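You operate a simulated robot arm through the tools that you are given. There is no shell and no other tool.

You are at the controls of a simulated robot arm. One attempt, no reset.

## Task
Weigh the red tomato in the purple dish and set the weight slider.
Fine: the slider goes to the weight shown; the tomato comes from the tray at N27 and goes back in its cell; tare the small scale with the empty dish on it; leave the dish on the scale and the scale on.
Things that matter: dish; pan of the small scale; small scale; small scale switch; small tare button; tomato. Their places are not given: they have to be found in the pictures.

The check looks at the end state, three seconds after you hand in, the way a careful person would. Anything else that was tipped, shoved, dropped, spilled or broken makes it a failure.

## Robot
A 7-joint arm with a two-finger parallel gripper, fixed in place. Base frame: the origin is at the foot of the arm, x ahead of it, y to its left, z up; the work surface is at about z = 0. Readings come in m, degrees, newtons and seconds.
With the tool pointing down near the work surface it reaches from about 0.24 to 0.62 m from the base axis. Its first joint turns from -66.0 to 66.0 degrees. Payload 2.6 kg.
The tool frame sits at the grasp point between the pads (the TCP): z along the fingers, y along the line on which they close. The tips reach 0.03 m beyond it. Largest opening 0.094 m; finger width 0.028, thickness 0.01; the body of the gripper, 0.05 by 0.096 m, starts 0.055 m behind the TCP.
Orientation is told as [roll, pitch, yaw] about the base's x, y, z axes, in that order, counted from this pose: with the fingers straight down and closing along the base's y, the tool's x points along the base's -x, its y along +y and its z along -z.

## Interface
- The arm moves only by the tool drive_tool. Its argument "increments" is a list of rows, each a list of 7 numbers: the opening, from 0 (shut) to 1 (fully open), then the shift along the tool's x, y, z in m, then the turn, a rotation vector about the tool's x, y, z in degrees. In form: [[gripper, x, y, z, ax, ay, az], ...]. A call has 1 to 20 rows; each row shifts and turns the commanded pose from where the row before left it, along the tool's axes as they then stand. Rows are played at 5 a second. More than 0.05 m and 8.6 degrees between two rows, or a gripper value outside its range, and nothing of the call is played. Where a pose cannot be reached the arm comes as near as it can. A force on the tool above 70 N (or 10 N above the force at the start of the call, whichever is more), or a blocked arm, ends the call early, and 0.2 s more pass. The fingers move at their own pace (about 0.072 m/s each) and stop on an object; they squeeze with about 27 N. The grip force told is the motor's: it shows also when the fingers shut on nothing. Time passes only in rows, and 0.2 s behind the last, so rows that do not move let the fingers close. The reply holds the time, the measured pose of the TCP, the force on the tool along the base axes, the opening and the grip force, in the units named above and with some noise, with the torque about the TCP (base axes, N m) and any sound that the robot's microphone picked up.
- Cameras (640 x 400 px; columns grow to the right, rows downward): "scene" is fixed at [0.0506, 0.4457, 0.5682]; the picture's right is [-0.60, -0.80, 0.00], its down [-0.42, 0.31, -0.85] and it looks along [0.68, -0.51, -0.52] (base axes); focal length 306 px, centre (320, 200). "wrist" rides on the gripper at [0.076, 0.014, -0.103] in the tool frame; the picture's right is [-0.18, 0.98, 0.00], its down [-0.75, -0.14, -0.64] and it looks along [-0.63, -0.12, 0.77] (tool axes); focal length 243 px, centre (320, 200).
- capture(camera): a new picture of that camera. It takes no simulated time.
- locate(camera, pixels): for up to 12 pixels [column, row] of the newest picture of that camera ("zoom" is the newest enlarged one), the place [x, y, z] in the base frame of the surface seen there, good to about 0.002 m. It takes no simulated time.
- enlarge(camera, box): a new picture of the part [left, top, right, bottom] of that camera's present view, enlarged. It takes no simulated time.
- hand_in(): hands the job in; it is judged then, once.

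Unless the task says otherwise, let go and move clear before handing in.

The tools are called after ">>>" by a JSON object that holds its "fn" and its "kwargs". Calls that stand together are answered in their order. drive_tool: Moves the arm, as the interface text tells. Its arguments: {"type":"object","properties":{"increments":{"type":"array"}},"required":["increments"]} The other tools are called the same way: capture (camera) takes a picture; locate (camera, pixels) gives the place of the surface under pixels of a picture; enlarge (camera, box) takes an enlarged picture of a part of a camera's view; hand_in () hands the job in.

At the start:

```text
clock: 0.0
ee_pos: [0.425, 0.0363, 0.3539]
tcp_rot: [-0.1, 0.0, 0.1]
ft_force: [-0.6, 0.3, 0.0]
ft_torque: [-0.02, 0.03, -0.02]
width: 0.094
grip_force: 0.1
```

scene: 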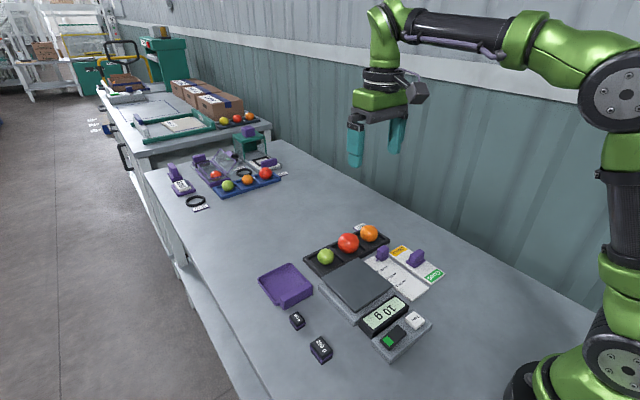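
wrist: 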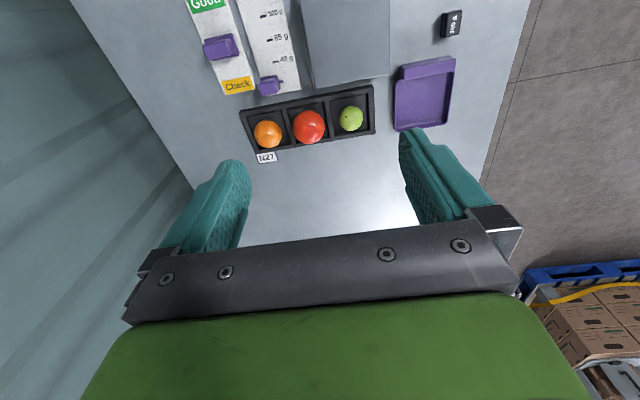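

The scene shows the scale with a "10 g"-like readout around (383,315), the purple dish at (286,285) and the N27 tray with the red tomato at (348,242). I'll enlarge these areas to see details.

>>> {"fn": "enlarge", "kwargs": {"camera": "scene", "box": [240, 210, 460, 370]}}

>>> {"fn": "enlarge", "kwargs": {"camera": "wrist", "box": [180, 0, 500, 180]}}

>>> {"fn": "locate", "kwargs": {"camera": "scene", "pixels": [[348, 242], [356, 285], [285, 285], [383, 315], [394, 338], [415, 320], [382, 254], [416, 258], [298, 321], [320, 349], [325, 257], [369, 233]]}}

```text
2.50 times, centred on (350, 290) of scene
```

zoom: 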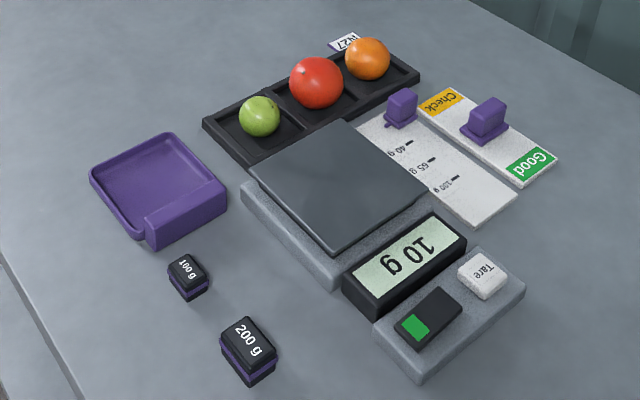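

```text
2.00 times, centred on (340, 90) of wrist
```

zoom: 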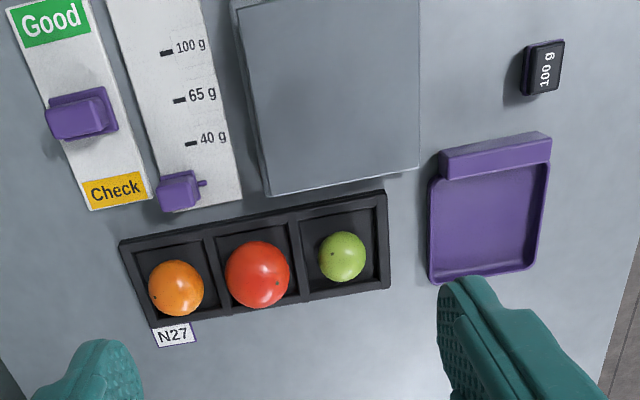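

```text
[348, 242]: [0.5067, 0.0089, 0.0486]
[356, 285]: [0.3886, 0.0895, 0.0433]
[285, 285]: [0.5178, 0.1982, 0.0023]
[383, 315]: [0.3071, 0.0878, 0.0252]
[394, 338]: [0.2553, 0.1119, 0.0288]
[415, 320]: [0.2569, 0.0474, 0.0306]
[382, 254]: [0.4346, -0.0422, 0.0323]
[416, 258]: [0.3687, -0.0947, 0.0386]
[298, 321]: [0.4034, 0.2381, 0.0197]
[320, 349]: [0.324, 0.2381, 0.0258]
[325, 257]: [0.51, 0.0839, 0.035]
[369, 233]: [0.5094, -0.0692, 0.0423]
```

The switch is green, so the scale is on, and it reads 10 g with an empty pan. I'll locate the dish with its handle block, the slider knob and marks, and the pan edges in the wrist zoom.

>>> {"fn": "locate", "kwargs": {"camera": "zoom", "pixels": [[442, 153], [549, 134], [548, 160], [446, 178], [495, 155], [490, 220], [434, 280], [533, 265], [540, 210], [432, 230], [268, 192], [416, 165]]}}

>>> {"fn": "locate", "kwargs": {"camera": "zoom", "pixels": [[192, 143], [180, 100], [166, 53], [178, 190], [204, 183], [160, 180], [195, 176], [197, 205], [163, 210], [257, 275], [220, 235], [302, 225]]}}

>>> {"fn": "enlarge", "kwargs": {"camera": "scene", "box": [250, 250, 320, 310]}}

>>> {"fn": "enlarge", "kwargs": {"camera": "scene", "box": [350, 230, 450, 300]}}

```text
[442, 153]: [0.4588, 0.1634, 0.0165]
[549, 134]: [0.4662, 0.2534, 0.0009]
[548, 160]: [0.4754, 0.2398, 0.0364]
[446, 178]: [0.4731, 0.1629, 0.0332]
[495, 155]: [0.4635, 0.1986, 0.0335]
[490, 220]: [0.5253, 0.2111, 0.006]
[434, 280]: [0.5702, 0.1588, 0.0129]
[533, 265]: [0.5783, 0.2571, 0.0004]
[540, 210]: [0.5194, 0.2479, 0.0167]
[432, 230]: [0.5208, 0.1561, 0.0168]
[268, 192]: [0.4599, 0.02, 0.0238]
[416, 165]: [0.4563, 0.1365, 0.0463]
```

```text
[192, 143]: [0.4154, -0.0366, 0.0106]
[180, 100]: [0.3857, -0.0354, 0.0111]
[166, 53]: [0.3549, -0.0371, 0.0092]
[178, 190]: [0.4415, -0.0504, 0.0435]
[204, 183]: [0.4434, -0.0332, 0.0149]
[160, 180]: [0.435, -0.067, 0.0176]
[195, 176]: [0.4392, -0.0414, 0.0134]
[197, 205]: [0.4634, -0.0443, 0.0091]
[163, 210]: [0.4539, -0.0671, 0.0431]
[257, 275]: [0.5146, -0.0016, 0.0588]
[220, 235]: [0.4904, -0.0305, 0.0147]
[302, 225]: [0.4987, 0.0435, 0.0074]
```

```text
6.67 times, centred on (285, 280) of scene
```

zoom: 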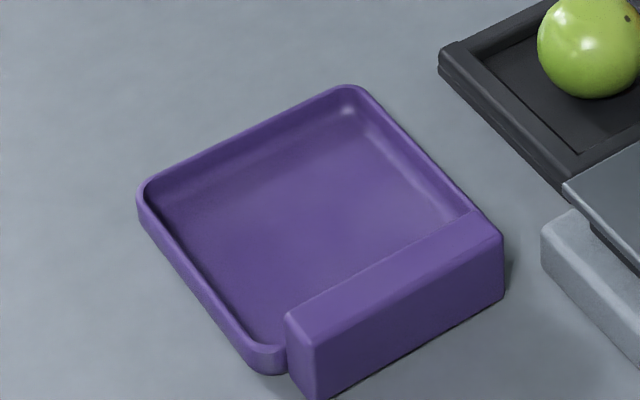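

```text
5.71 times, centred on (400, 265) of scene
```

zoom: 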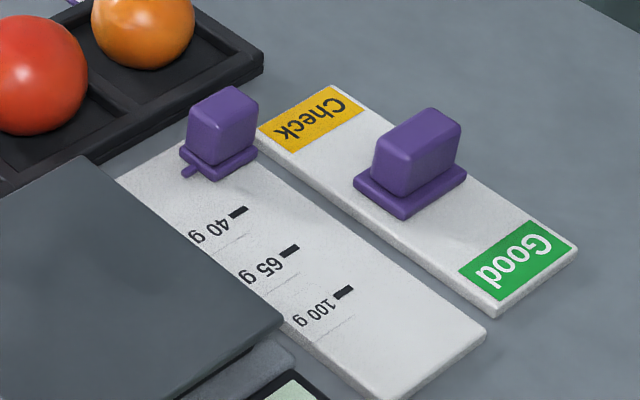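

The dish has a handle block along its near side (z about 0.034), and the weight slider's marks 40/65/100 g sit at x about 0.415/0.386/0.355. I'll measure the dish block, tray and pan more closely.

>>> {"fn": "enlarge", "kwargs": {"camera": "scene", "box": [250, 250, 320, 310]}}

>>> {"fn": "locate", "kwargs": {"camera": "zoom", "pixels": [[292, 318], [478, 214], [497, 234], [318, 345], [312, 385], [500, 285], [350, 90], [142, 190], [260, 355], [300, 230], [390, 280], [240, 140]]}}

>>> {"fn": "enlarge", "kwargs": {"camera": "scene", "box": [340, 280, 440, 370]}}

>>> {"fn": "locate", "kwargs": {"camera": "scene", "pixels": [[325, 279], [357, 260], [395, 285], [356, 308], [304, 252], [375, 229], [390, 238], [330, 274], [346, 262], [354, 229], [340, 240], [367, 273]]}}

```text
6.67 times, centred on (285, 280) of scene
```

zoom: 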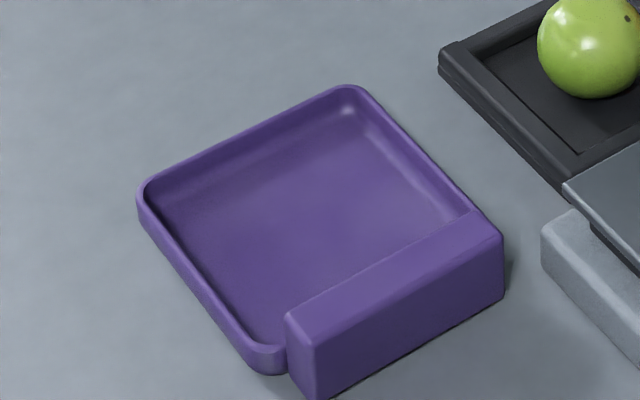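

```text
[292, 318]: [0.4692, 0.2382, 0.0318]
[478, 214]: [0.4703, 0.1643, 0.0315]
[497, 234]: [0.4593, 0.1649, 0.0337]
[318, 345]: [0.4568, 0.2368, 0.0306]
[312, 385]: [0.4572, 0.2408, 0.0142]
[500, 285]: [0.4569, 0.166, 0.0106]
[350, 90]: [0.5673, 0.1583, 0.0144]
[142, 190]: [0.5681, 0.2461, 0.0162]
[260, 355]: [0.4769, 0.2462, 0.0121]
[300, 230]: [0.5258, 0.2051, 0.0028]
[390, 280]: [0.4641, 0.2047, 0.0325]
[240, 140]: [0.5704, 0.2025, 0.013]
```

```text
4.44 times, centred on (390, 325) of scene
```

zoom: 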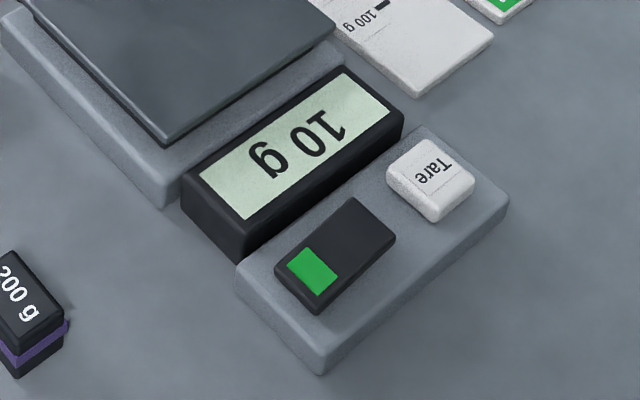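

```text
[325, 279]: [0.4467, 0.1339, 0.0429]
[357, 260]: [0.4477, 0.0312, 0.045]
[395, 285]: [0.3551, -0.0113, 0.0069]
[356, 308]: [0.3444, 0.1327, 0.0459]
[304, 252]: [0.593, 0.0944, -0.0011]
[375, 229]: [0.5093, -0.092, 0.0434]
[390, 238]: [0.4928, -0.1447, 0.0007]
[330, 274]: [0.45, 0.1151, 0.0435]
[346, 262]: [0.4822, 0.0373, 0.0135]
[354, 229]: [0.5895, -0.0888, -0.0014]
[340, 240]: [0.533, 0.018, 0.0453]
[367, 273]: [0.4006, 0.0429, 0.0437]
```

The block spans x 0.457–0.472, y 0.164–0.241, the pan is centred near (0.397, 0.082, 0.044), and everything is aligned with the base axes. I'll move above the dish block at height and turn the gripper 90° so it closes along x.

>>> {"fn": "drive_tool", "kwargs": {"increments": [[1, -0.008, 0.033, 0.015, 0, 0, -8.2], [1, 0, 0, 0, 0, 0, -8.2], [1, 0, 0, 0, 0, 0, -8.2], [1, 0, 0, 0, 0, 0, -8.2], [1, 0, 0, 0, 0, 0, -8.2], [1, 0, 0, 0, 0, 0, -8.2], [1, 0, 0, 0, 0, 0, -8.2], [1, 0, 0, 0, 0, 0, -8.2], [1, 0, 0, 0, 0, 0, -8.2], [1, 0, 0, 0, 0, 0, -8.2], [1, 0, 0, 0, 0, 0, -8.0], [1, -0.033, -0.008, 0.02, 0, 0, 0], [1, -0.033, -0.008, 0.02, 0, 0, 0], [1, -0.033, -0.008, 0.02, 0, 0, 0], [1, -0.034, -0.0075, 0.02, 0, 0, 0], [1, 0, 0, 0, 0, 0, 0]]}}

```text
clock: 3.4
ee_pos: [0.4652, 0.2017, 0.2582]
tcp_rot: [-0.1, 0.0, 90.0]
ft_force: [0.5, -0.6, -0.2]
ft_torque: [-0.01, 0.02, -0.02]
width: 0.0939
grip_force: 0.1
```

The arm is above the block with yaw 90. The 100 g weight is near (0.403, 0.238), so I'll narrow the opening to half, descend part way and look.

>>> {"fn": "drive_tool", "kwargs": {"increments": [[0.5, 0, 0, 0.04, 0, 0, 0], [0.5, 0, 0, 0.04, 0, 0, 0], [0.5, 0, 0, 0.04, 0, 0, 0], [0.5, 0, 0, 0.03, 0, 0, 0], [0.5, 0, 0, 0, 0, 0, 0]]}}

>>> {"fn": "capture", "kwargs": {"camera": "scene"}}

>>> {"fn": "capture", "kwargs": {"camera": "wrist"}}

```text
clock: 4.6
ee_pos: [0.4645, 0.2016, 0.1081]
tcp_rot: [-0.1, 0.1, 89.8]
ft_force: [0.0, -0.5, -0.6]
ft_torque: [-0.03, -0.02, -0.04]
width: 0.047
grip_force: 0.0
```

```text
taken
```

scene: 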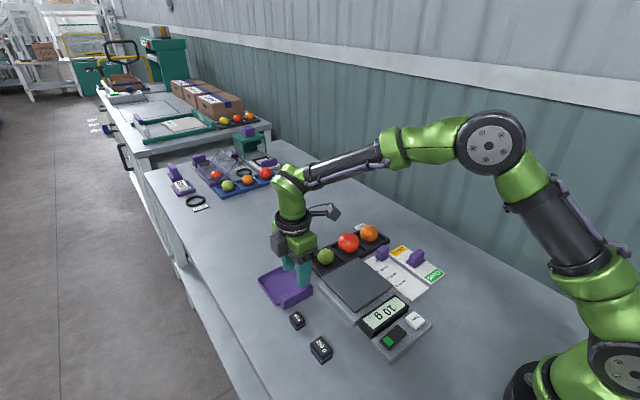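

```text
taken
```

wrist: 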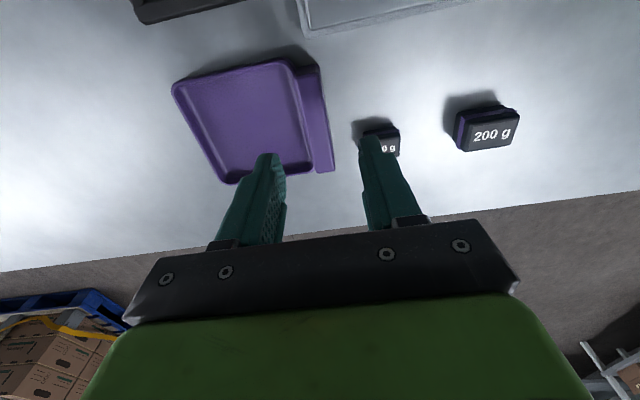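

Inner finger will go inside the dish and outer finger stays clear of the 100 g weight (x about 0.44 against 0.415). I'll descend to z = 0.040 and close.

>>> {"fn": "drive_tool", "kwargs": {"increments": [[0.5, 0, 0, 0.03, 0, 0, 0], [0.5, 0, 0, 0.02, 0, 0, 0], [0.5, 0, 0, 0.012, 0, 0, 0], [0.5, 0, 0, 0.006, 0, 0, 0], [0.5, 0, 0, 0, 0, 0, 0], [0.3, 0, 0, 0, 0, 0, 0], [0.2, 0, 0, 0, 0, 0, 0], [0, 0, 0, 0, 0, 0, 0], [0, 0, 0, 0, 0, 0, 0], [0, 0, 0, 0, 0, 0, 0]]}}

>>> {"fn": "capture", "kwargs": {"camera": "wrist"}}

>>> {"fn": "enlarge", "kwargs": {"camera": "scene", "box": [240, 220, 340, 320]}}

```text
clock: 6.8
ee_pos: [0.4642, 0.2004, 0.0411]
tcp_rot: [0.0, 0.0, 90.0]
ft_force: [-0.2, -0.3, 1.1]
ft_torque: [-0.01, -0.16, -0.01]
width: 0.0198
grip_force: 26.7
```

```text
taken
```

wrist: 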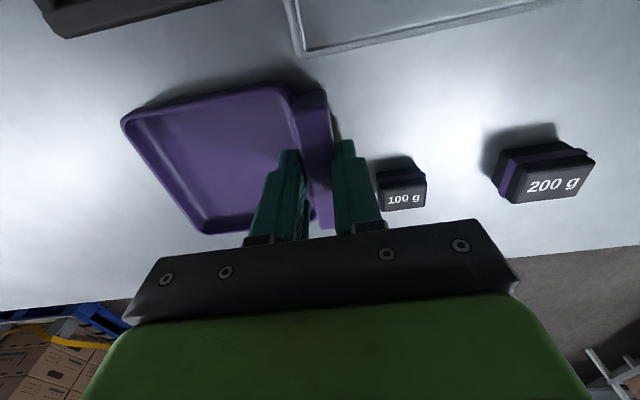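

```text
4.00 times, centred on (290, 270) of scene
```

zoom: 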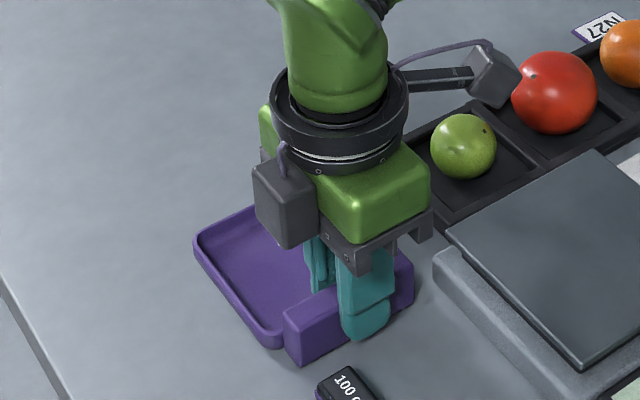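

The block is held (width 0.0198 m, 26.7 N). I'll lift to z about 0.13 and carry it over to the pan, dish centre over about (0.400, 0.081).

>>> {"fn": "drive_tool", "kwargs": {"increments": [[0, 0, 0, -0.01, 0, 0, 0], [0, 0, 0, -0.02, 0, 0, 0], [0, 0, 0, -0.03, 0, 0, 0], [0, 0, 0, -0.03, 0, 0, 0], [0, 0, 0, 0, 0, 0, 0], [0, 0.02, 0.0185, 0, 0, 0, 0], [0, 0.025, 0.0235, 0, 0, 0, 0], [0, 0.025, 0.0235, 0, 0, 0, 0], [0, 0.025, 0.0235, 0, 0, 0, 0], [0, 0.026, 0.024, 0, 0, 0, 0], [0, 0, 0, 0, 0, 0, 0], [0, 0, 0, 0, 0, 0, 0]]}}

>>> {"fn": "capture", "kwargs": {"camera": "wrist"}}

>>> {"fn": "capture", "kwargs": {"camera": "scene"}}

```text
clock: 9.4
ee_pos: [0.3515, 0.0811, 0.1312]
tcp_rot: [0.1, 0.0, 90.0]
ft_force: [0.1, -0.3, 0.5]
ft_torque: [0.03, -0.02, 0.0]
width: 0.0
grip_force: 27.6
```

```text
taken
```

wrist: 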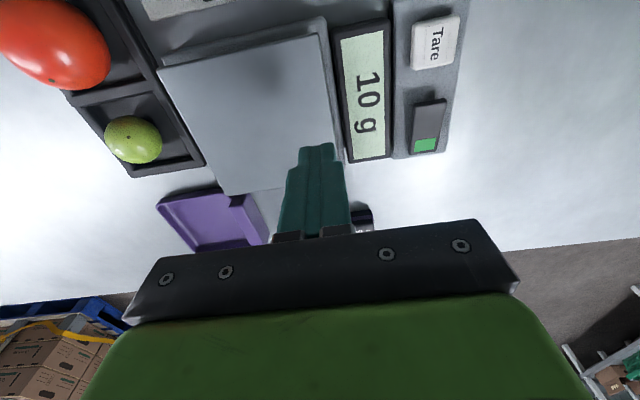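

```text
taken
```

scene: 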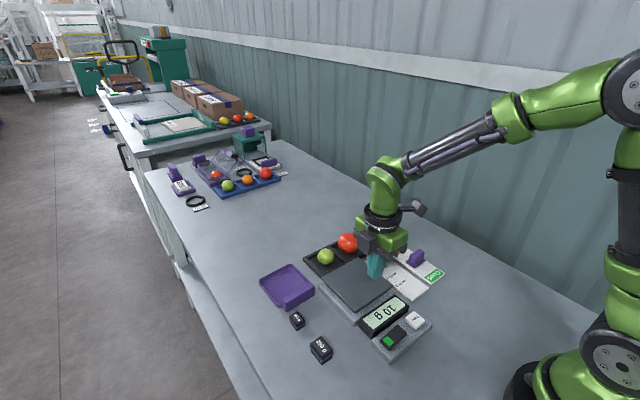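

The fingers are shut on nothing (width 0.0): the dish slipped out and still stands at (286,287). I'll check its present place and the block's shape.

>>> {"fn": "enlarge", "kwargs": {"camera": "scene", "box": [250, 250, 320, 310]}}

>>> {"fn": "locate", "kwargs": {"camera": "zoom", "pixels": [[292, 325], [478, 220], [497, 240], [318, 350], [312, 385], [500, 290], [350, 95], [142, 195], [260, 360], [300, 230], [390, 285], [240, 145]]}}

>>> {"fn": "enlarge", "kwargs": {"camera": "wrist", "box": [140, 160, 300, 260]}}

```text
6.67 times, centred on (285, 280) of scene
```

zoom: 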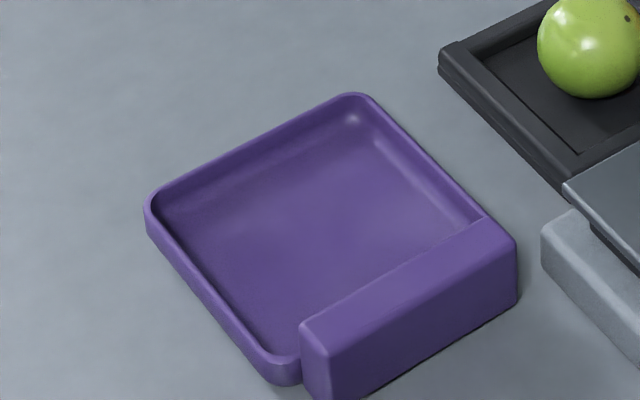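

```text
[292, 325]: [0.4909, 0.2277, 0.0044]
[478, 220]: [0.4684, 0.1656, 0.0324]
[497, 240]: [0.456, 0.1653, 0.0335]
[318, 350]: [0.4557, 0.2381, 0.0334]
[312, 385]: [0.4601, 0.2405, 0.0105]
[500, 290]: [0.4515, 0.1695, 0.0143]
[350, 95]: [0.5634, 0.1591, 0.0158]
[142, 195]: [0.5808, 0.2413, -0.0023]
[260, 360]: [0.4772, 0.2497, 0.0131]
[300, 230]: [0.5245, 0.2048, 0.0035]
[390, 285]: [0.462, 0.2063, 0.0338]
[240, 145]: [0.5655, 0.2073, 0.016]
```

```text
4.00 times, centred on (220, 210) of wrist
```

zoom: 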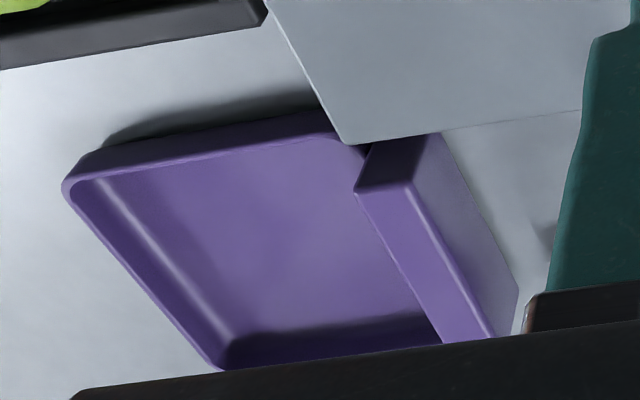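

The dish only shifted about 3 mm towards -x; the low grip probably bore only on the dish's front wall below the block. I'll grip again higher (tips just above the rim at z about 0.018) so the pads lie on the block's flat faces.

>>> {"fn": "drive_tool", "kwargs": {"increments": [[0.5, -0.0303, -0.0276, 0, 0, 0, 0], [0.5, -0.0303, -0.0276, 0, 0, 0, 0], [0.5, -0.0304, -0.0277, 0, 0, 0, 0], [0.5, -0.0304, -0.0276, 0, 0, 0, 0], [0.5, 0, 0, 0.03, 0, 0, 0], [0.5, 0, 0, 0.03, 0, 0, 0], [0.5, 0, 0, 0.015, 0, 0, 0], [0.5, 0, 0, 0.007, 0, 0, 0], [0.5, 0, 0, 0, 0, 0, 0], [0.35, 0, 0, 0, 0, 0, 0], [0.25, 0, 0, 0, 0, 0, 0], [0, 0, 0, 0, 0, 0, 0], [0, 0, 0, 0, 0, 0, 0], [0, 0, 0, 0, 0, 0, 0]]}}

>>> {"fn": "capture", "kwargs": {"camera": "wrist"}}

>>> {"fn": "enlarge", "kwargs": {"camera": "scene", "box": [250, 240, 330, 310]}}

```text
clock: 12.4
ee_pos: [0.4625, 0.2015, 0.049]
tcp_rot: [0.1, 0.0, 90.1]
ft_force: [-0.5, 0.2, 0.3]
ft_torque: [0.05, 0.0, 0.0]
width: 0.0166
grip_force: 27.5
```

```text
taken
```

wrist: 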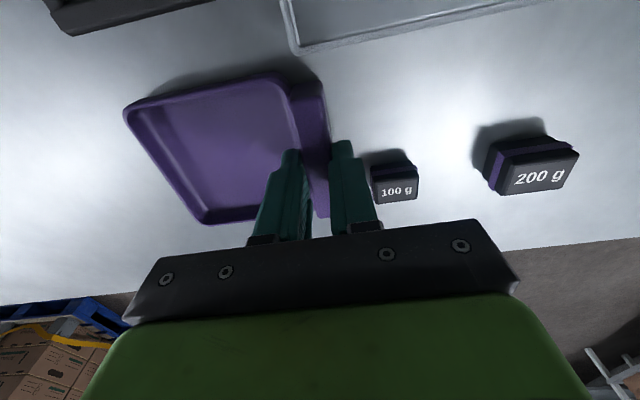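

```text
5.71 times, centred on (290, 275) of scene
```

zoom: 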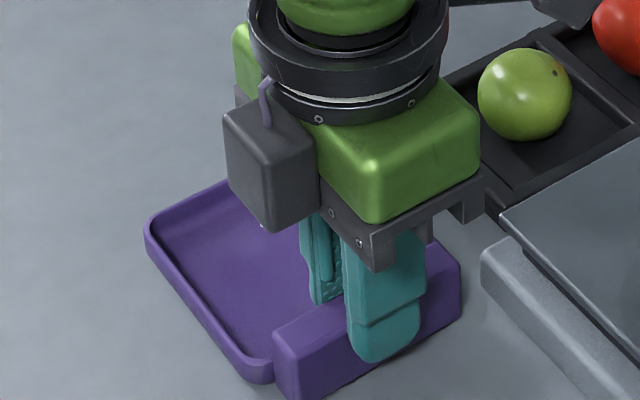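

Now the width is 0.0166 m, the true block thickness, so the pads sit on its faces with almost no stray torque. I'll lift slowly and check.

>>> {"fn": "drive_tool", "kwargs": {"increments": [[0, 0, 0, -0.004, 0, 0, 0], [0, 0, 0, -0.005, 0, 0, 0], [0, 0, 0, -0.006, 0, 0, 0], [0, 0, 0, -0.007, 0, 0, 0], [0, 0, 0, 0, 0, 0, 0]]}}

>>> {"fn": "enlarge", "kwargs": {"camera": "scene", "box": [250, 220, 330, 310]}}

```text
clock: 13.6
ee_pos: [0.4632, 0.2007, 0.0708]
tcp_rot: [0.0, 0.0, 90.0]
ft_force: [0.2, 0.2, 0.5]
ft_torque: [-0.02, -0.02, -0.02]
width: 0.0168
grip_force: 27.1
```

```text
4.44 times, centred on (290, 265) of scene
```

zoom: 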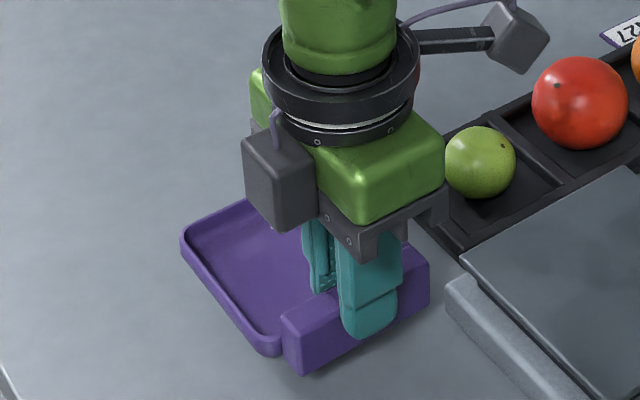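

The dish is rising with the gripper (width steady at 0.0168). I'll raise further and carry it over the pan gently.

>>> {"fn": "drive_tool", "kwargs": {"increments": [[0, 0, 0, -0.012, 0, 0, 0], [0, 0, 0, -0.018, 0, 0, 0], [0, 0, 0, -0.018, 0, 0, 0], [0, 0, 0, -0.012, 0, 0, 0], [0, 0, 0, 0, 0, 0, 0], [0, 0.01, 0.009, 0, 0, 0, 0], [0, 0.016, 0.0147, 0, 0, 0, 0], [0, 0.02, 0.0184, 0, 0, 0, 0], [0, 0.02, 0.0184, 0, 0, 0, 0], [0, 0.02, 0.0184, 0, 0, 0, 0], [0, 0.02, 0.0184, 0, 0, 0, 0], [0, 0.01, 0.0092, 0, 0, 0, 0], [0, 0.006, 0.0055, 0, 0, 0, 0], [0, 0, 0, 0, 0, 0, 0], [0, 0, 0, 0, 0, 0, 0]]}}

>>> {"fn": "capture", "kwargs": {"camera": "wrist"}}

>>> {"fn": "capture", "kwargs": {"camera": "scene"}}

```text
clock: 16.8
ee_pos: [0.3492, 0.0797, 0.1311]
tcp_rot: [-0.1, 0.1, 90.0]
ft_force: [0.0, -0.4, -0.1]
ft_torque: [-0.01, 0.02, 0.02]
width: 0.0169
grip_force: 26.6
```

```text
taken
```

wrist: 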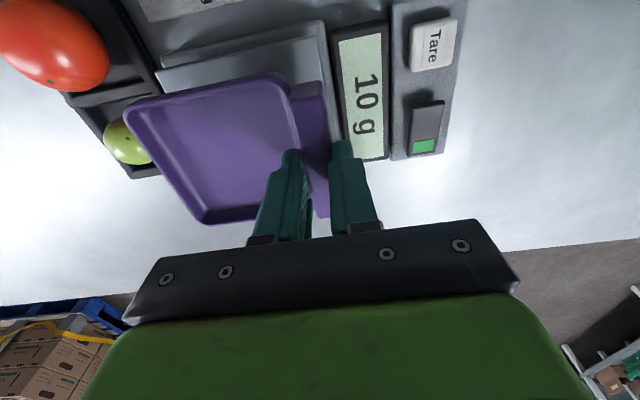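

```text
taken
```

scene: 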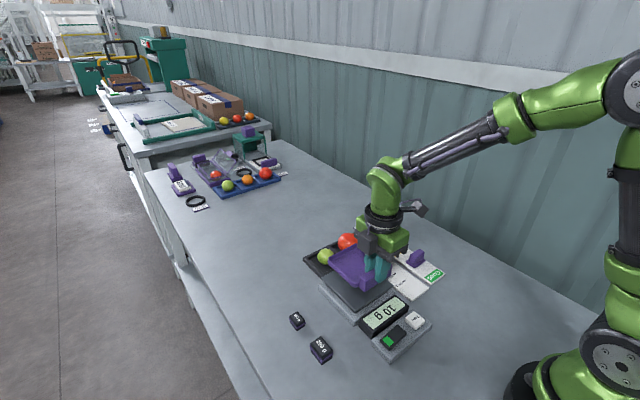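

The dish hangs above the pan, still held. I'll measure its position relative to the pan before lowering.

>>> {"fn": "enlarge", "kwargs": {"camera": "scene", "box": [300, 220, 420, 320]}}

>>> {"fn": "locate", "kwargs": {"camera": "wrist", "pixels": [[281, 77], [126, 107], [204, 221], [318, 85], [325, 215], [300, 90], [324, 25], [160, 72], [342, 40], [386, 22], [385, 157], [345, 157]]}}

```text
4.00 times, centred on (360, 270) of scene
```

zoom: 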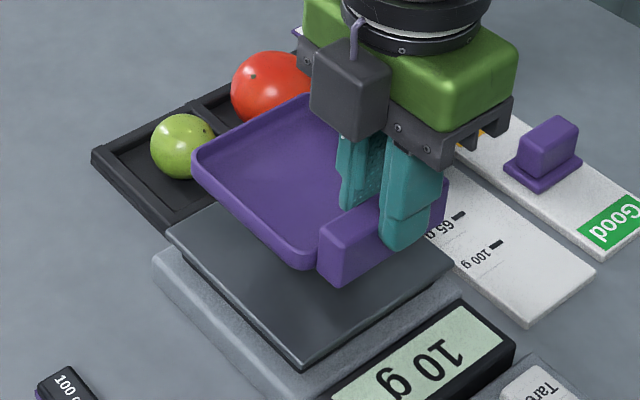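

```text
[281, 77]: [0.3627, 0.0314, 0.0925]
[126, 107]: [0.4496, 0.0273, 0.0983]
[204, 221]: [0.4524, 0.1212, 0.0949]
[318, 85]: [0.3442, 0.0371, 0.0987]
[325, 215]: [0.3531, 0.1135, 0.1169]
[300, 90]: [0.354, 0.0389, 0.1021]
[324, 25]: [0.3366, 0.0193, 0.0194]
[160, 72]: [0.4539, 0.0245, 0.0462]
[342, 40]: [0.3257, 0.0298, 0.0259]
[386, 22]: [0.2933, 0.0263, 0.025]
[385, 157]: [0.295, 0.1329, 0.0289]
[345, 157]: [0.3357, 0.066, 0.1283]
```

The dish needs a small shift (+4 mm y, +2 mm x) to be centred. I'll lower to just above the pan (contact expected at TCP z about 0.0935).

>>> {"fn": "drive_tool", "kwargs": {"increments": [[0, -0.004, -0.002, 0.005, 0, 0, 0], [0, 0, 0, 0.01, 0, 0, 0], [0, 0, 0, 0.01, 0, 0, 0], [0, 0, 0, 0.006, 0, 0, 0], [0, 0, 0, 0.003, 0, 0, 0], [0, 0, 0, 0.001, 0, 0, 0], [0, 0, 0, 0, 0, 0, 0]]}}

>>> {"fn": "enlarge", "kwargs": {"camera": "scene", "box": [300, 220, 420, 340]}}

```text
clock: 18.4
ee_pos: [0.3512, 0.0847, 0.0952]
tcp_rot: [0.1, 0.0, 90.0]
ft_force: [0.1, -0.2, -0.4]
ft_torque: [-0.03, -0.01, 0.0]
width: 0.0168
grip_force: 26.7
```

```text
3.33 times, centred on (360, 280) of scene
```

zoom: 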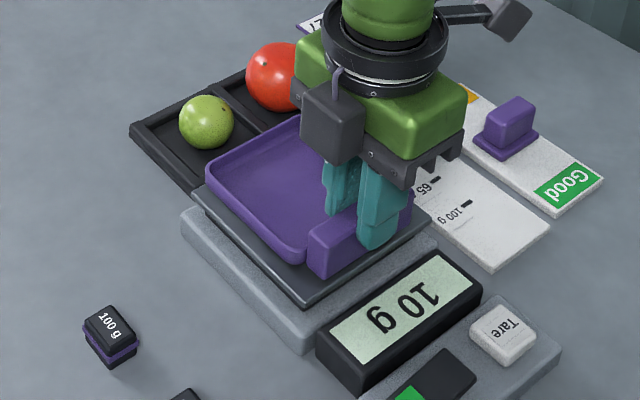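

>>> {"fn": "drive_tool", "kwargs": {"increments": [[0, 0, 0, 0.0007, 0, 0, 0], [0, 0, 0, 0.0007, 0, 0, 0], [0, 0, 0, 0, 0, 0, 0]]}}

>>> {"fn": "enlarge", "kwargs": {"camera": "scene", "box": [300, 220, 420, 340]}}

```text
clock: 19.2
ee_pos: [0.352, 0.0849, 0.0945]
tcp_rot: [0.1, 0.0, 90.0]
ft_force: [-0.2, -0.1, -1.6]
ft_torque: [0.01, 0.01, 0.0]
width: 0.017
grip_force: 27.3
```

```text
3.33 times, centred on (360, 280) of scene
```

zoom: 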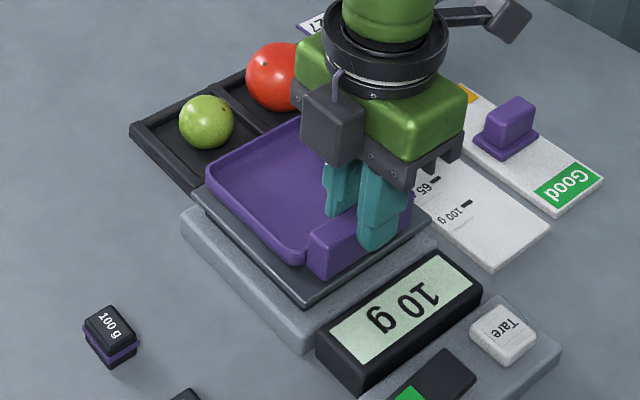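

There's a change in force z (-1.6 N) but the display still reads 10 g. I'll lower another fraction of a millimetre.

>>> {"fn": "drive_tool", "kwargs": {"increments": [[0, 0, 0, 0.0007, 0, 0, 0], [0, 0, 0, 0, 0, 0, 0], [0, 0, 0, 0, 0, 0, 0]]}}

>>> {"fn": "enlarge", "kwargs": {"camera": "scene", "box": [300, 220, 420, 340]}}

```text
clock: 20.0
ee_pos: [0.351, 0.0844, 0.0939]
tcp_rot: [-0.1, 0.0, 90.0]
ft_force: [-0.5, -0.5, -0.1]
ft_torque: [0.01, 0.01, -0.01]
width: 0.0165
grip_force: 26.7
```

```text
3.33 times, centred on (360, 280) of scene
```

zoom: 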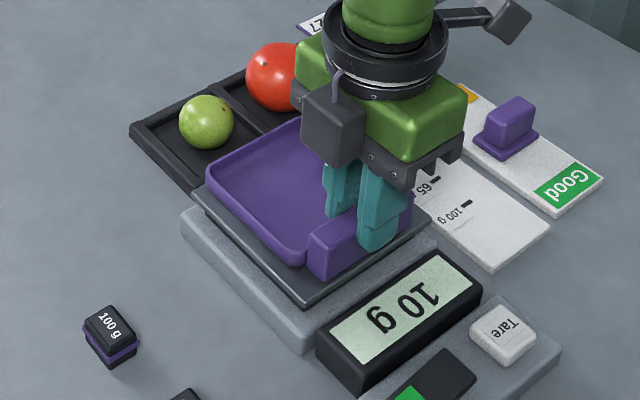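

>>> {"fn": "drive_tool", "kwargs": {"increments": [[0, 0, 0, 0.0008, 0, 0, 0], [0, 0, 0, 0, 0, 0, 0], [0, 0, 0, 0, 0, 0, 0]]}}

>>> {"fn": "enlarge", "kwargs": {"camera": "scene", "box": [300, 220, 420, 340]}}

```text
clock: 20.8
ee_pos: [0.3519, 0.0835, 0.0927]
tcp_rot: [0.0, 0.1, 90.0]
ft_force: [0.9, 0.5, 0.3]
ft_torque: [0.01, 0.04, 0.03]
width: 0.0167
grip_force: 27.3
```

```text
3.33 times, centred on (360, 280) of scene
```

zoom: 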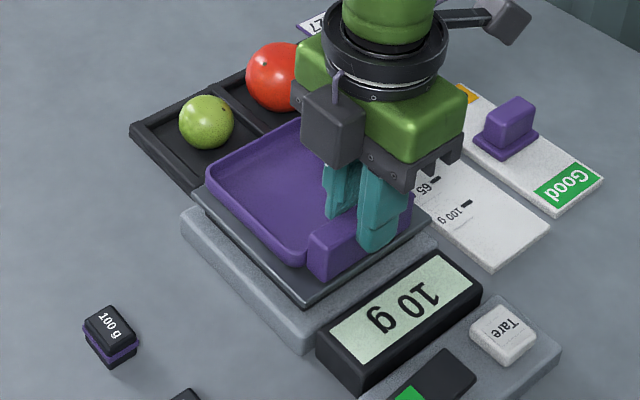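

Still 10 g with no contact. I'll continue in 0.8 mm steps.

>>> {"fn": "drive_tool", "kwargs": {"increments": [[0, 0, 0, 0.0008, 0, 0, 0], [0, 0, 0, 0, 0, 0, 0], [0, 0, 0, 0, 0, 0, 0]]}}

>>> {"fn": "enlarge", "kwargs": {"camera": "scene", "box": [300, 220, 420, 340]}}

```text
clock: 21.6
ee_pos: [0.352, 0.0836, 0.0921]
tcp_rot: [0.0, 0.0, 90.1]
ft_force: [0.1, -0.1, 0.3]
ft_torque: [-0.02, -0.01, -0.01]
width: 0.0167
grip_force: 27.3
```

```text
3.33 times, centred on (360, 280) of scene
```

zoom: 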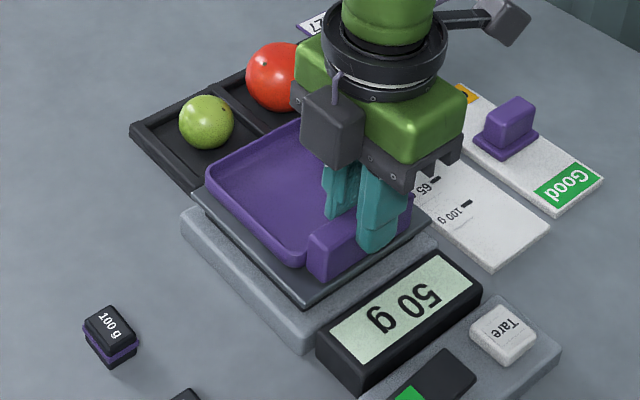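

The display now reads 50 g, so the dish touches the pan. I'll release and raise straight up.

>>> {"fn": "drive_tool", "kwargs": {"increments": [[0.2, 0, 0, 0, 0, 0, 0], [0.3, 0, 0, 0, 0, 0, 0], [0.35, 0, 0, 0, 0, 0, 0], [0.35, 0, 0, -0.01, 0, 0, 0], [0.35, 0, 0, -0.02, 0, 0, 0], [0.35, 0, 0, -0.03, 0, 0, 0], [0.35, 0, 0, -0.03, 0, 0, 0], [0.35, 0, 0, 0, 0, 0, 0], [0.35, 0, 0, 0, 0, 0, 0]]}}

>>> {"fn": "capture", "kwargs": {"camera": "wrist"}}

>>> {"fn": "enlarge", "kwargs": {"camera": "scene", "box": [290, 220, 450, 370]}}

```text
clock: 23.6
ee_pos: [0.352, 0.0838, 0.1829]
tcp_rot: [0.0, 0.1, 90.0]
ft_force: [0.2, 0.8, 0.2]
ft_torque: [0.02, 0.01, 0.01]
width: 0.033
grip_force: 0.1
```

```text
taken
```

wrist: 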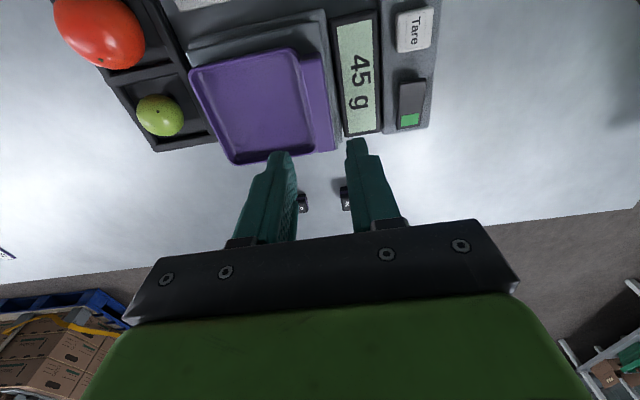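

```text
2.67 times, centred on (370, 295) of scene
```

zoom: 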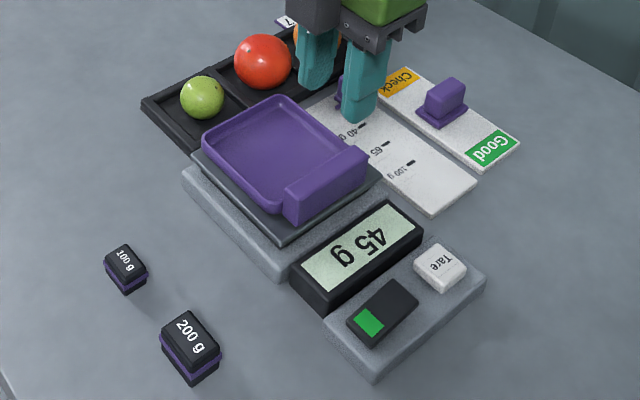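

The dish stands on the pan and the display reads 45 g. Next is the Tare button at zoom (440,265), so I'll measure its top and surroundings.

>>> {"fn": "enlarge", "kwargs": {"camera": "scene", "box": [380, 295, 440, 345]}}

>>> {"fn": "locate", "kwargs": {"camera": "wrist", "pixels": [[396, 15], [431, 8], [432, 42], [399, 49], [415, 28], [390, 60], [438, 60], [410, 100]]}}

```text
8.00 times, centred on (410, 320) of scene
```

zoom: 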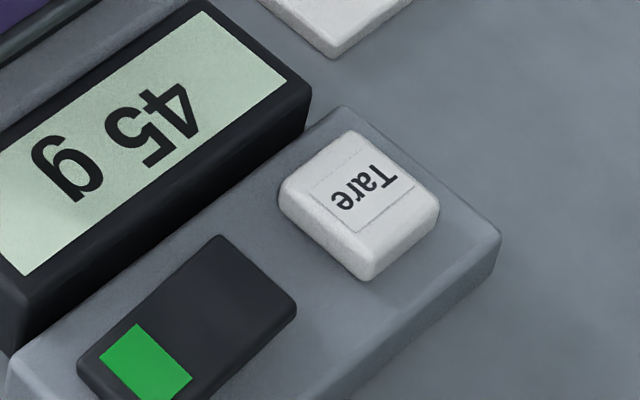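

```text
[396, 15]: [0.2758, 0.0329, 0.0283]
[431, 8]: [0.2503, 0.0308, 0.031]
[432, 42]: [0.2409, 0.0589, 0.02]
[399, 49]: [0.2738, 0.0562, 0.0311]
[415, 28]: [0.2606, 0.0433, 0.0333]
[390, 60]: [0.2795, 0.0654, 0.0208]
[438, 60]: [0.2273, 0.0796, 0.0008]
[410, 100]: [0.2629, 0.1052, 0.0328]
```

The button top is centred about (0.261, 0.045, 0.0335). I'll shut the fingers and hover above it.

>>> {"fn": "drive_tool", "kwargs": {"increments": [[0, 0.01, 0.0225, 0, 0, 0, 0], [0, 0.01, 0.0225, 0, 0, 0, 0], [0, 0.01, 0.0225, 0, 0, 0, 0], [0, 0.0088, 0.023, 0, 0, 0, 0], [0, 0, 0, 0.04, 0, 0, 0], [0, 0, 0, 0.04, 0, 0, 0], [0, 0, 0, 0.025, 0, 0, 0], [0, 0, 0, 0, 0, 0, 0], [0, 0, 0, 0, 0, 0, 0]]}}

>>> {"fn": "capture", "kwargs": {"camera": "wrist"}}

>>> {"fn": "enlarge", "kwargs": {"camera": "scene", "box": [340, 240, 460, 350]}}

```text
clock: 25.6
ee_pos: [0.2604, 0.0433, 0.0772]
tcp_rot: [0.0, 0.0, 90.0]
ft_force: [-0.3, 0.0, -0.3]
ft_torque: [0.01, -0.03, -0.01]
width: 0.0001
grip_force: 27.3
```

```text
taken
```

wrist: 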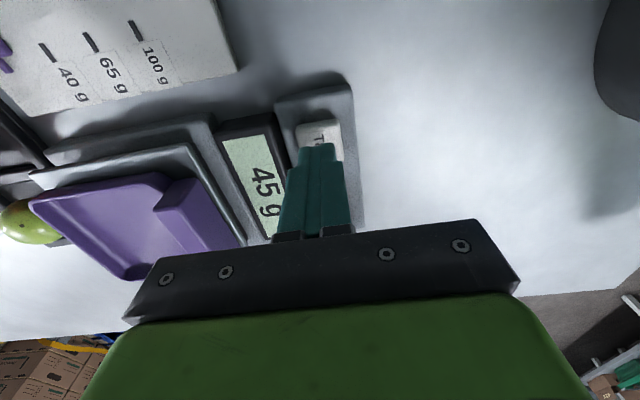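

```text
3.64 times, centred on (400, 295) of scene
```

zoom: 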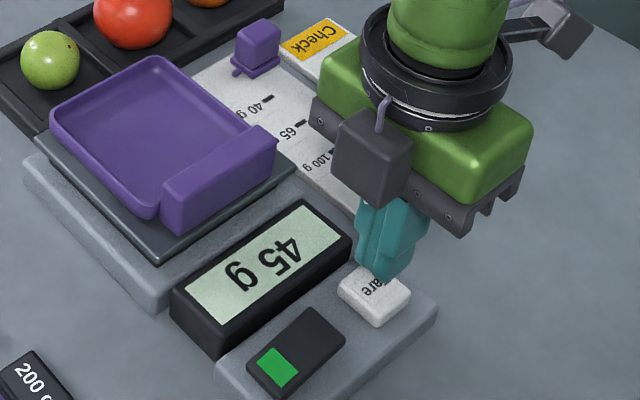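

The shut tips hang directly over the Tare button. I'll lower in small steps towards contact at TCP z about 0.0635.

>>> {"fn": "drive_tool", "kwargs": {"increments": [[0, 0, 0, 0.006, 0, 0, 0], [0, 0, 0, 0.005, 0, 0, 0], [0, 0, 0, 0.0015, 0, 0, 0], [0, 0, 0, 0.0015, 0, 0, 0], [0, 0, 0, 0, 0, 0, 0]]}}

>>> {"fn": "enlarge", "kwargs": {"camera": "scene", "box": [340, 240, 460, 350]}}

```text
clock: 26.8
ee_pos: [0.2607, 0.0433, 0.0628]
tcp_rot: [0.0, 0.0, 90.0]
ft_force: [-0.3, 0.5, -0.5]
ft_torque: [-0.03, -0.03, -0.01]
width: 0.0001
grip_force: 27.3
```

```text
3.64 times, centred on (400, 295) of scene
```

zoom: 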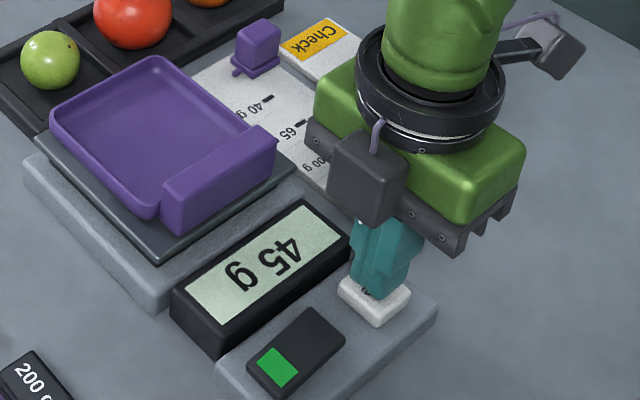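

>>> {"fn": "drive_tool", "kwargs": {"increments": [[0, 0, 0, 0.001, 0, 0, 0], [0, 0, 0, 0.001, 0, 0, 0], [0, 0, 0, 0, 0, 0, 0]]}}

>>> {"fn": "enlarge", "kwargs": {"camera": "scene", "box": [340, 240, 460, 350]}}

```text
clock: 27.6
ee_pos: [0.2609, 0.0446, 0.0611]
tcp_rot: [0.0, 0.0, 90.0]
ft_force: [0.1, -0.3, 0.0]
ft_torque: [0.02, 0.03, -0.03]
width: 0.0
grip_force: 27.7
```

```text
3.64 times, centred on (400, 295) of scene
```

zoom: 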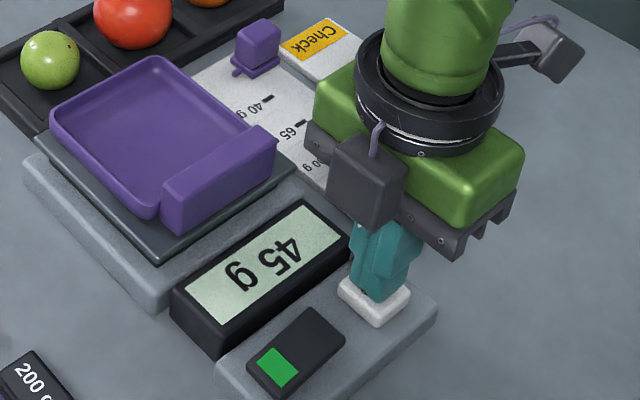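

No force yet at TCP z 0.061; the display still shows 45 g. I'll go on by 1 mm steps.

>>> {"fn": "drive_tool", "kwargs": {"increments": [[0, 0, 0, 0.001, 0, 0, 0], [0, 0, 0, 0.001, 0, 0, 0], [0, 0, 0, 0, 0, 0, 0]]}}

>>> {"fn": "enlarge", "kwargs": {"camera": "scene", "box": [340, 240, 460, 350]}}

```text
clock: 28.4
ee_pos: [0.2611, 0.045, 0.0587]
tcp_rot: [0.0, 0.1, 90.0]
ft_force: [-0.8, 1.3, 1.5]
ft_torque: [0.01, 0.01, 0.0]
width: 0.0001
grip_force: 26.6
```

```text
3.64 times, centred on (400, 295) of scene
```

zoom: 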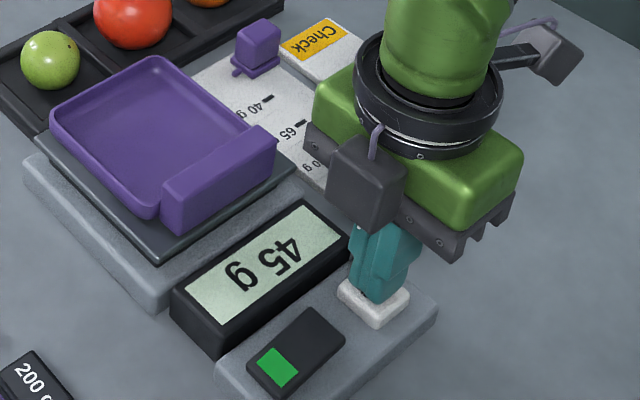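

Contact has begun (about 1.5 N, TCP z 0.0587). I'll press on in 0.7 mm steps.

>>> {"fn": "drive_tool", "kwargs": {"increments": [[0, 0, 0, 0.0007, 0, 0, 0], [0, 0, 0, 0.0007, 0, 0, 0], [0, 0, 0, 0, 0, 0, 0]]}}

>>> {"fn": "enlarge", "kwargs": {"camera": "scene", "box": [340, 240, 460, 350]}}

```text
clock: 29.2
ee_pos: [0.2612, 0.0448, 0.0568]
tcp_rot: [0.0, 0.0, 89.9]
ft_force: [0.4, -0.3, 2.3]
ft_torque: [-0.01, 0.0, 0.02]
width: 0.0
grip_force: 26.4
heard: click
```

```text
3.64 times, centred on (400, 295) of scene
```

zoom: 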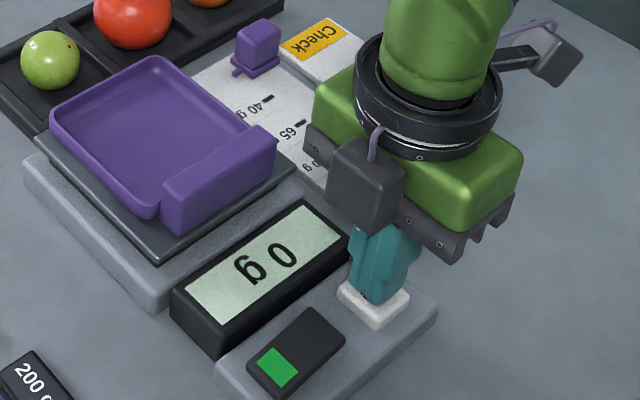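

A click was heard and the display reads 0 g. I'll raise off the button and then look at the tomato tray.

>>> {"fn": "drive_tool", "kwargs": {"increments": [[0, 0, 0, -0.003, 0, 0, 0], [0, 0, 0, -0.02, 0, 0, 0], [0, 0, 0, -0.04, 0, 0, 0], [0, 0, 0, -0.04, 0, 0, 0], [0.6, -0.03, -0.035, -0.02, 0, 0, 0], [0.6, 0, -0.045, 0, 0, 0, 0], [0.6, 0, -0.045, 0, 0, 0, 0], [0.6, 0, 0, 0, 0, 0, 0]]}}

>>> {"fn": "capture", "kwargs": {"camera": "wrist"}}

>>> {"fn": "capture", "kwargs": {"camera": "scene"}}

>>> {"fn": "enlarge", "kwargs": {"camera": "scene", "box": [290, 210, 450, 350]}}

```text
refused: row 5 steps farther than a row can; nothing moved
```

```text
taken
```

wrist: 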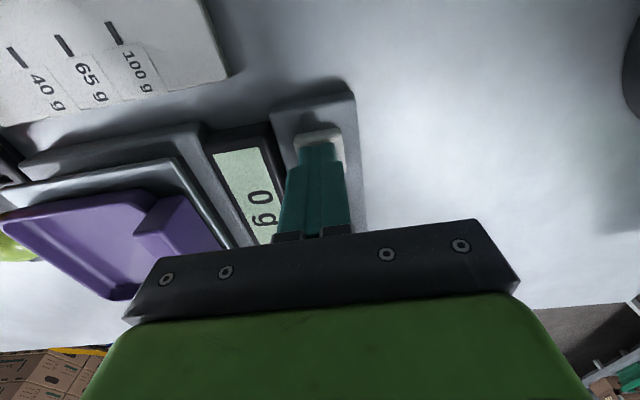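

```text
taken
```

scene: 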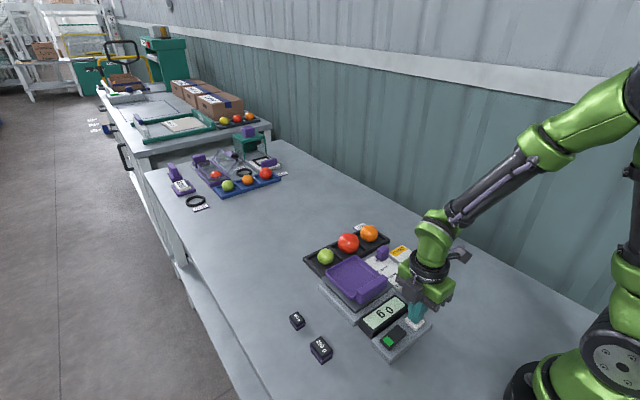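

```text
2.86 times, centred on (370, 280) of scene
```

zoom: 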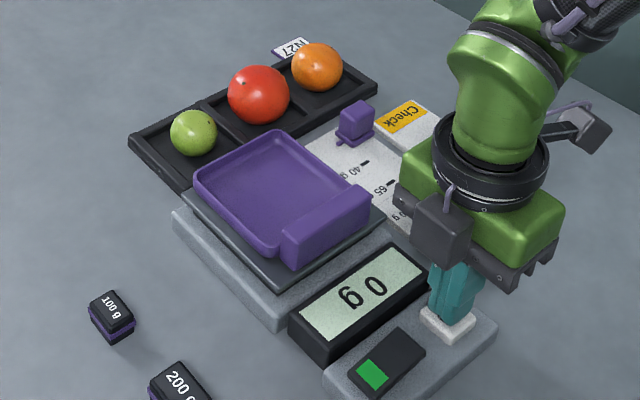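

The call was refused because one row was too long; the display still reads 0 g. I'll repeat with shorter rows, opening the gripper on the way.

>>> {"fn": "drive_tool", "kwargs": {"increments": [[0, 0, 0, -0.003, 0, 0, 0], [0, 0, 0, -0.02, 0, 0, 0], [0, 0, 0, -0.04, 0, 0, 0], [0, 0, 0, -0.04, 0, 0, 0], [0.6, 0.01, -0.035, -0.02, 0, 0, 0], [0.6, 0, -0.045, -0.01, 0, 0, 0], [0.6, 0, -0.045, 0, 0, 0, 0], [0.6, 0, -0.045, 0, 0, 0, 0], [0.6, 0, 0, 0, 0, 0, 0]]}}

>>> {"fn": "capture", "kwargs": {"camera": "wrist"}}

>>> {"fn": "enlarge", "kwargs": {"camera": "scene", "box": [290, 200, 450, 350]}}

```text
clock: 31.2
ee_pos: [0.432, 0.0347, 0.1907]
tcp_rot: [0.1, 0.0, 89.9]
ft_force: [-0.9, 0.1, -0.3]
ft_torque: [0.05, -0.02, -0.02]
width: 0.0567
grip_force: 0.0
```

```text
taken
```

wrist: 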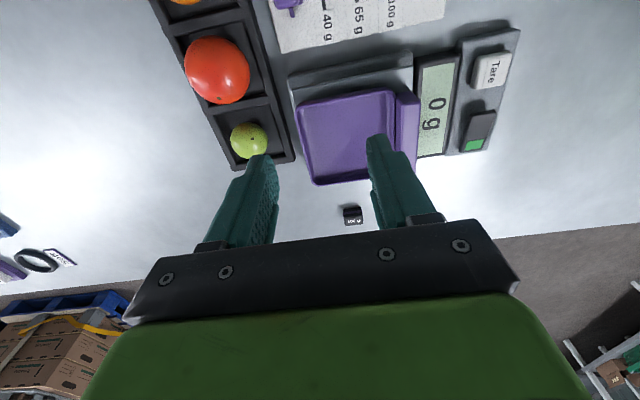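

```text
2.67 times, centred on (370, 275) of scene
```

zoom: 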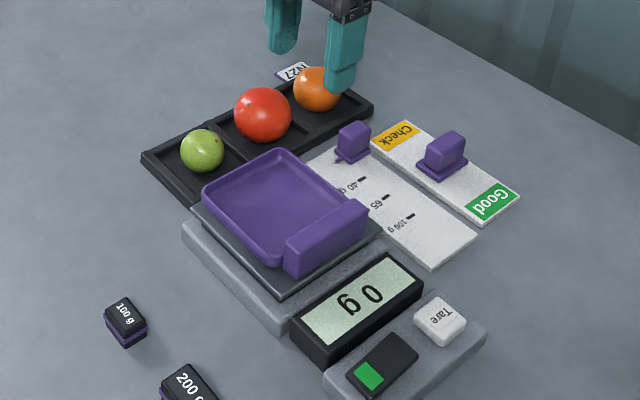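

Display holds 0 g with the dish. I'll fit the red tomato's centre and its cell's walls from the wrist picture.

>>> {"fn": "locate", "kwargs": {"camera": "wrist", "pixels": [[187, 68], [247, 72], [214, 40], [221, 101], [217, 70], [205, 60], [230, 85], [230, 55], [205, 85], [262, 90], [245, 30], [257, 55]]}}

>>> {"fn": "locate", "kwargs": {"camera": "zoom", "pixels": [[263, 90], [263, 138], [237, 115], [289, 115], [255, 105], [275, 125], [225, 120], [245, 148], [290, 95], [308, 128], [205, 124], [255, 158]]}}

```text
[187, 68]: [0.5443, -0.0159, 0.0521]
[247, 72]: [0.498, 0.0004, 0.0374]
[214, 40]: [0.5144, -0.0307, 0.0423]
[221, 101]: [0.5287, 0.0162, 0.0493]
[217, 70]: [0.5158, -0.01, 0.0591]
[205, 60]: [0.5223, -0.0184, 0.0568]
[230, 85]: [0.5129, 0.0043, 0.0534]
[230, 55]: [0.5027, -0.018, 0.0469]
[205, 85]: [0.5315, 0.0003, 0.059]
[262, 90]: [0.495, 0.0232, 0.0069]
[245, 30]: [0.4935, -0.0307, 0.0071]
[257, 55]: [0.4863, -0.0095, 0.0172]
```

```text
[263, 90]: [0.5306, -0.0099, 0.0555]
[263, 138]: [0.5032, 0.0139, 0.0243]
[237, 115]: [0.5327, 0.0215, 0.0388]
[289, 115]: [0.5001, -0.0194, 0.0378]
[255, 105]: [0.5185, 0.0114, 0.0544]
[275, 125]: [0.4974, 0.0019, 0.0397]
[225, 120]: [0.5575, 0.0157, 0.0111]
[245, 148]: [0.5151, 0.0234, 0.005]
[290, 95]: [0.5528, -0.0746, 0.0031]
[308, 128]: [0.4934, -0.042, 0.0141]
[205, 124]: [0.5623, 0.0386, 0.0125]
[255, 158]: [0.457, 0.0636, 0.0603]
```

The tomato fits a sphere of radius about 0.0275 m centred near (0.522, -0.0045, 0.032), with tray walls up to z 0.017. I'll move over it and descend so that the tips stop at z about 0.02, above the walls.

>>> {"fn": "drive_tool", "kwargs": {"increments": [[0.77, 0.013, -0.03, 0, 0, 0, 0], [0.77, 0.013, -0.03, 0, 0, 0, 0], [0.77, 0.013, -0.03, 0, 0, 0, 0], [0.77, 0, 0, 0.04, 0, 0, 0], [0.77, 0, 0, 0.03, 0, 0, 0], [0.77, 0, 0, 0, 0, 0, 0], [0.77, 0, 0, 0, 0, 0, 0]]}}

>>> {"fn": "capture", "kwargs": {"camera": "wrist"}}

>>> {"fn": "enlarge", "kwargs": {"camera": "scene", "box": [290, 180, 420, 290]}}

```text
clock: 32.8
ee_pos: [0.5209, -0.0044, 0.1194]
tcp_rot: [0.0, -0.1, 90.0]
ft_force: [0.3, -0.2, 0.0]
ft_torque: [0.0, -0.02, -0.04]
width: 0.0725
grip_force: 0.0
```

```text
taken
```

wrist: 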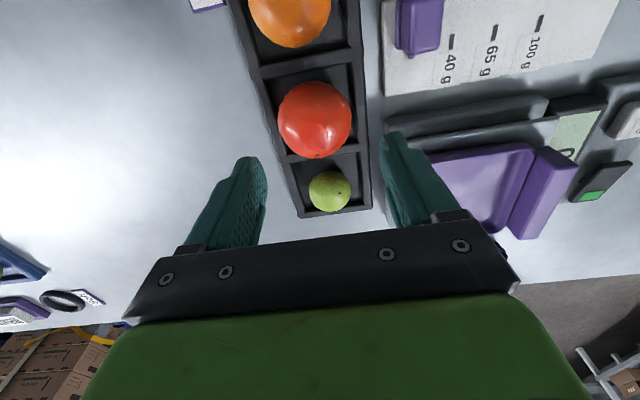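

```text
3.64 times, centred on (355, 235) of scene
```

zoom: 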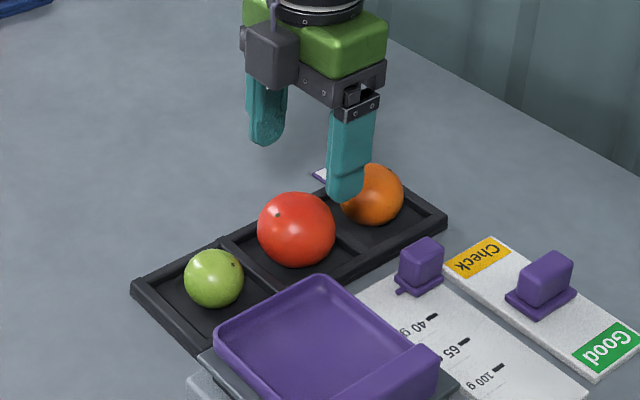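

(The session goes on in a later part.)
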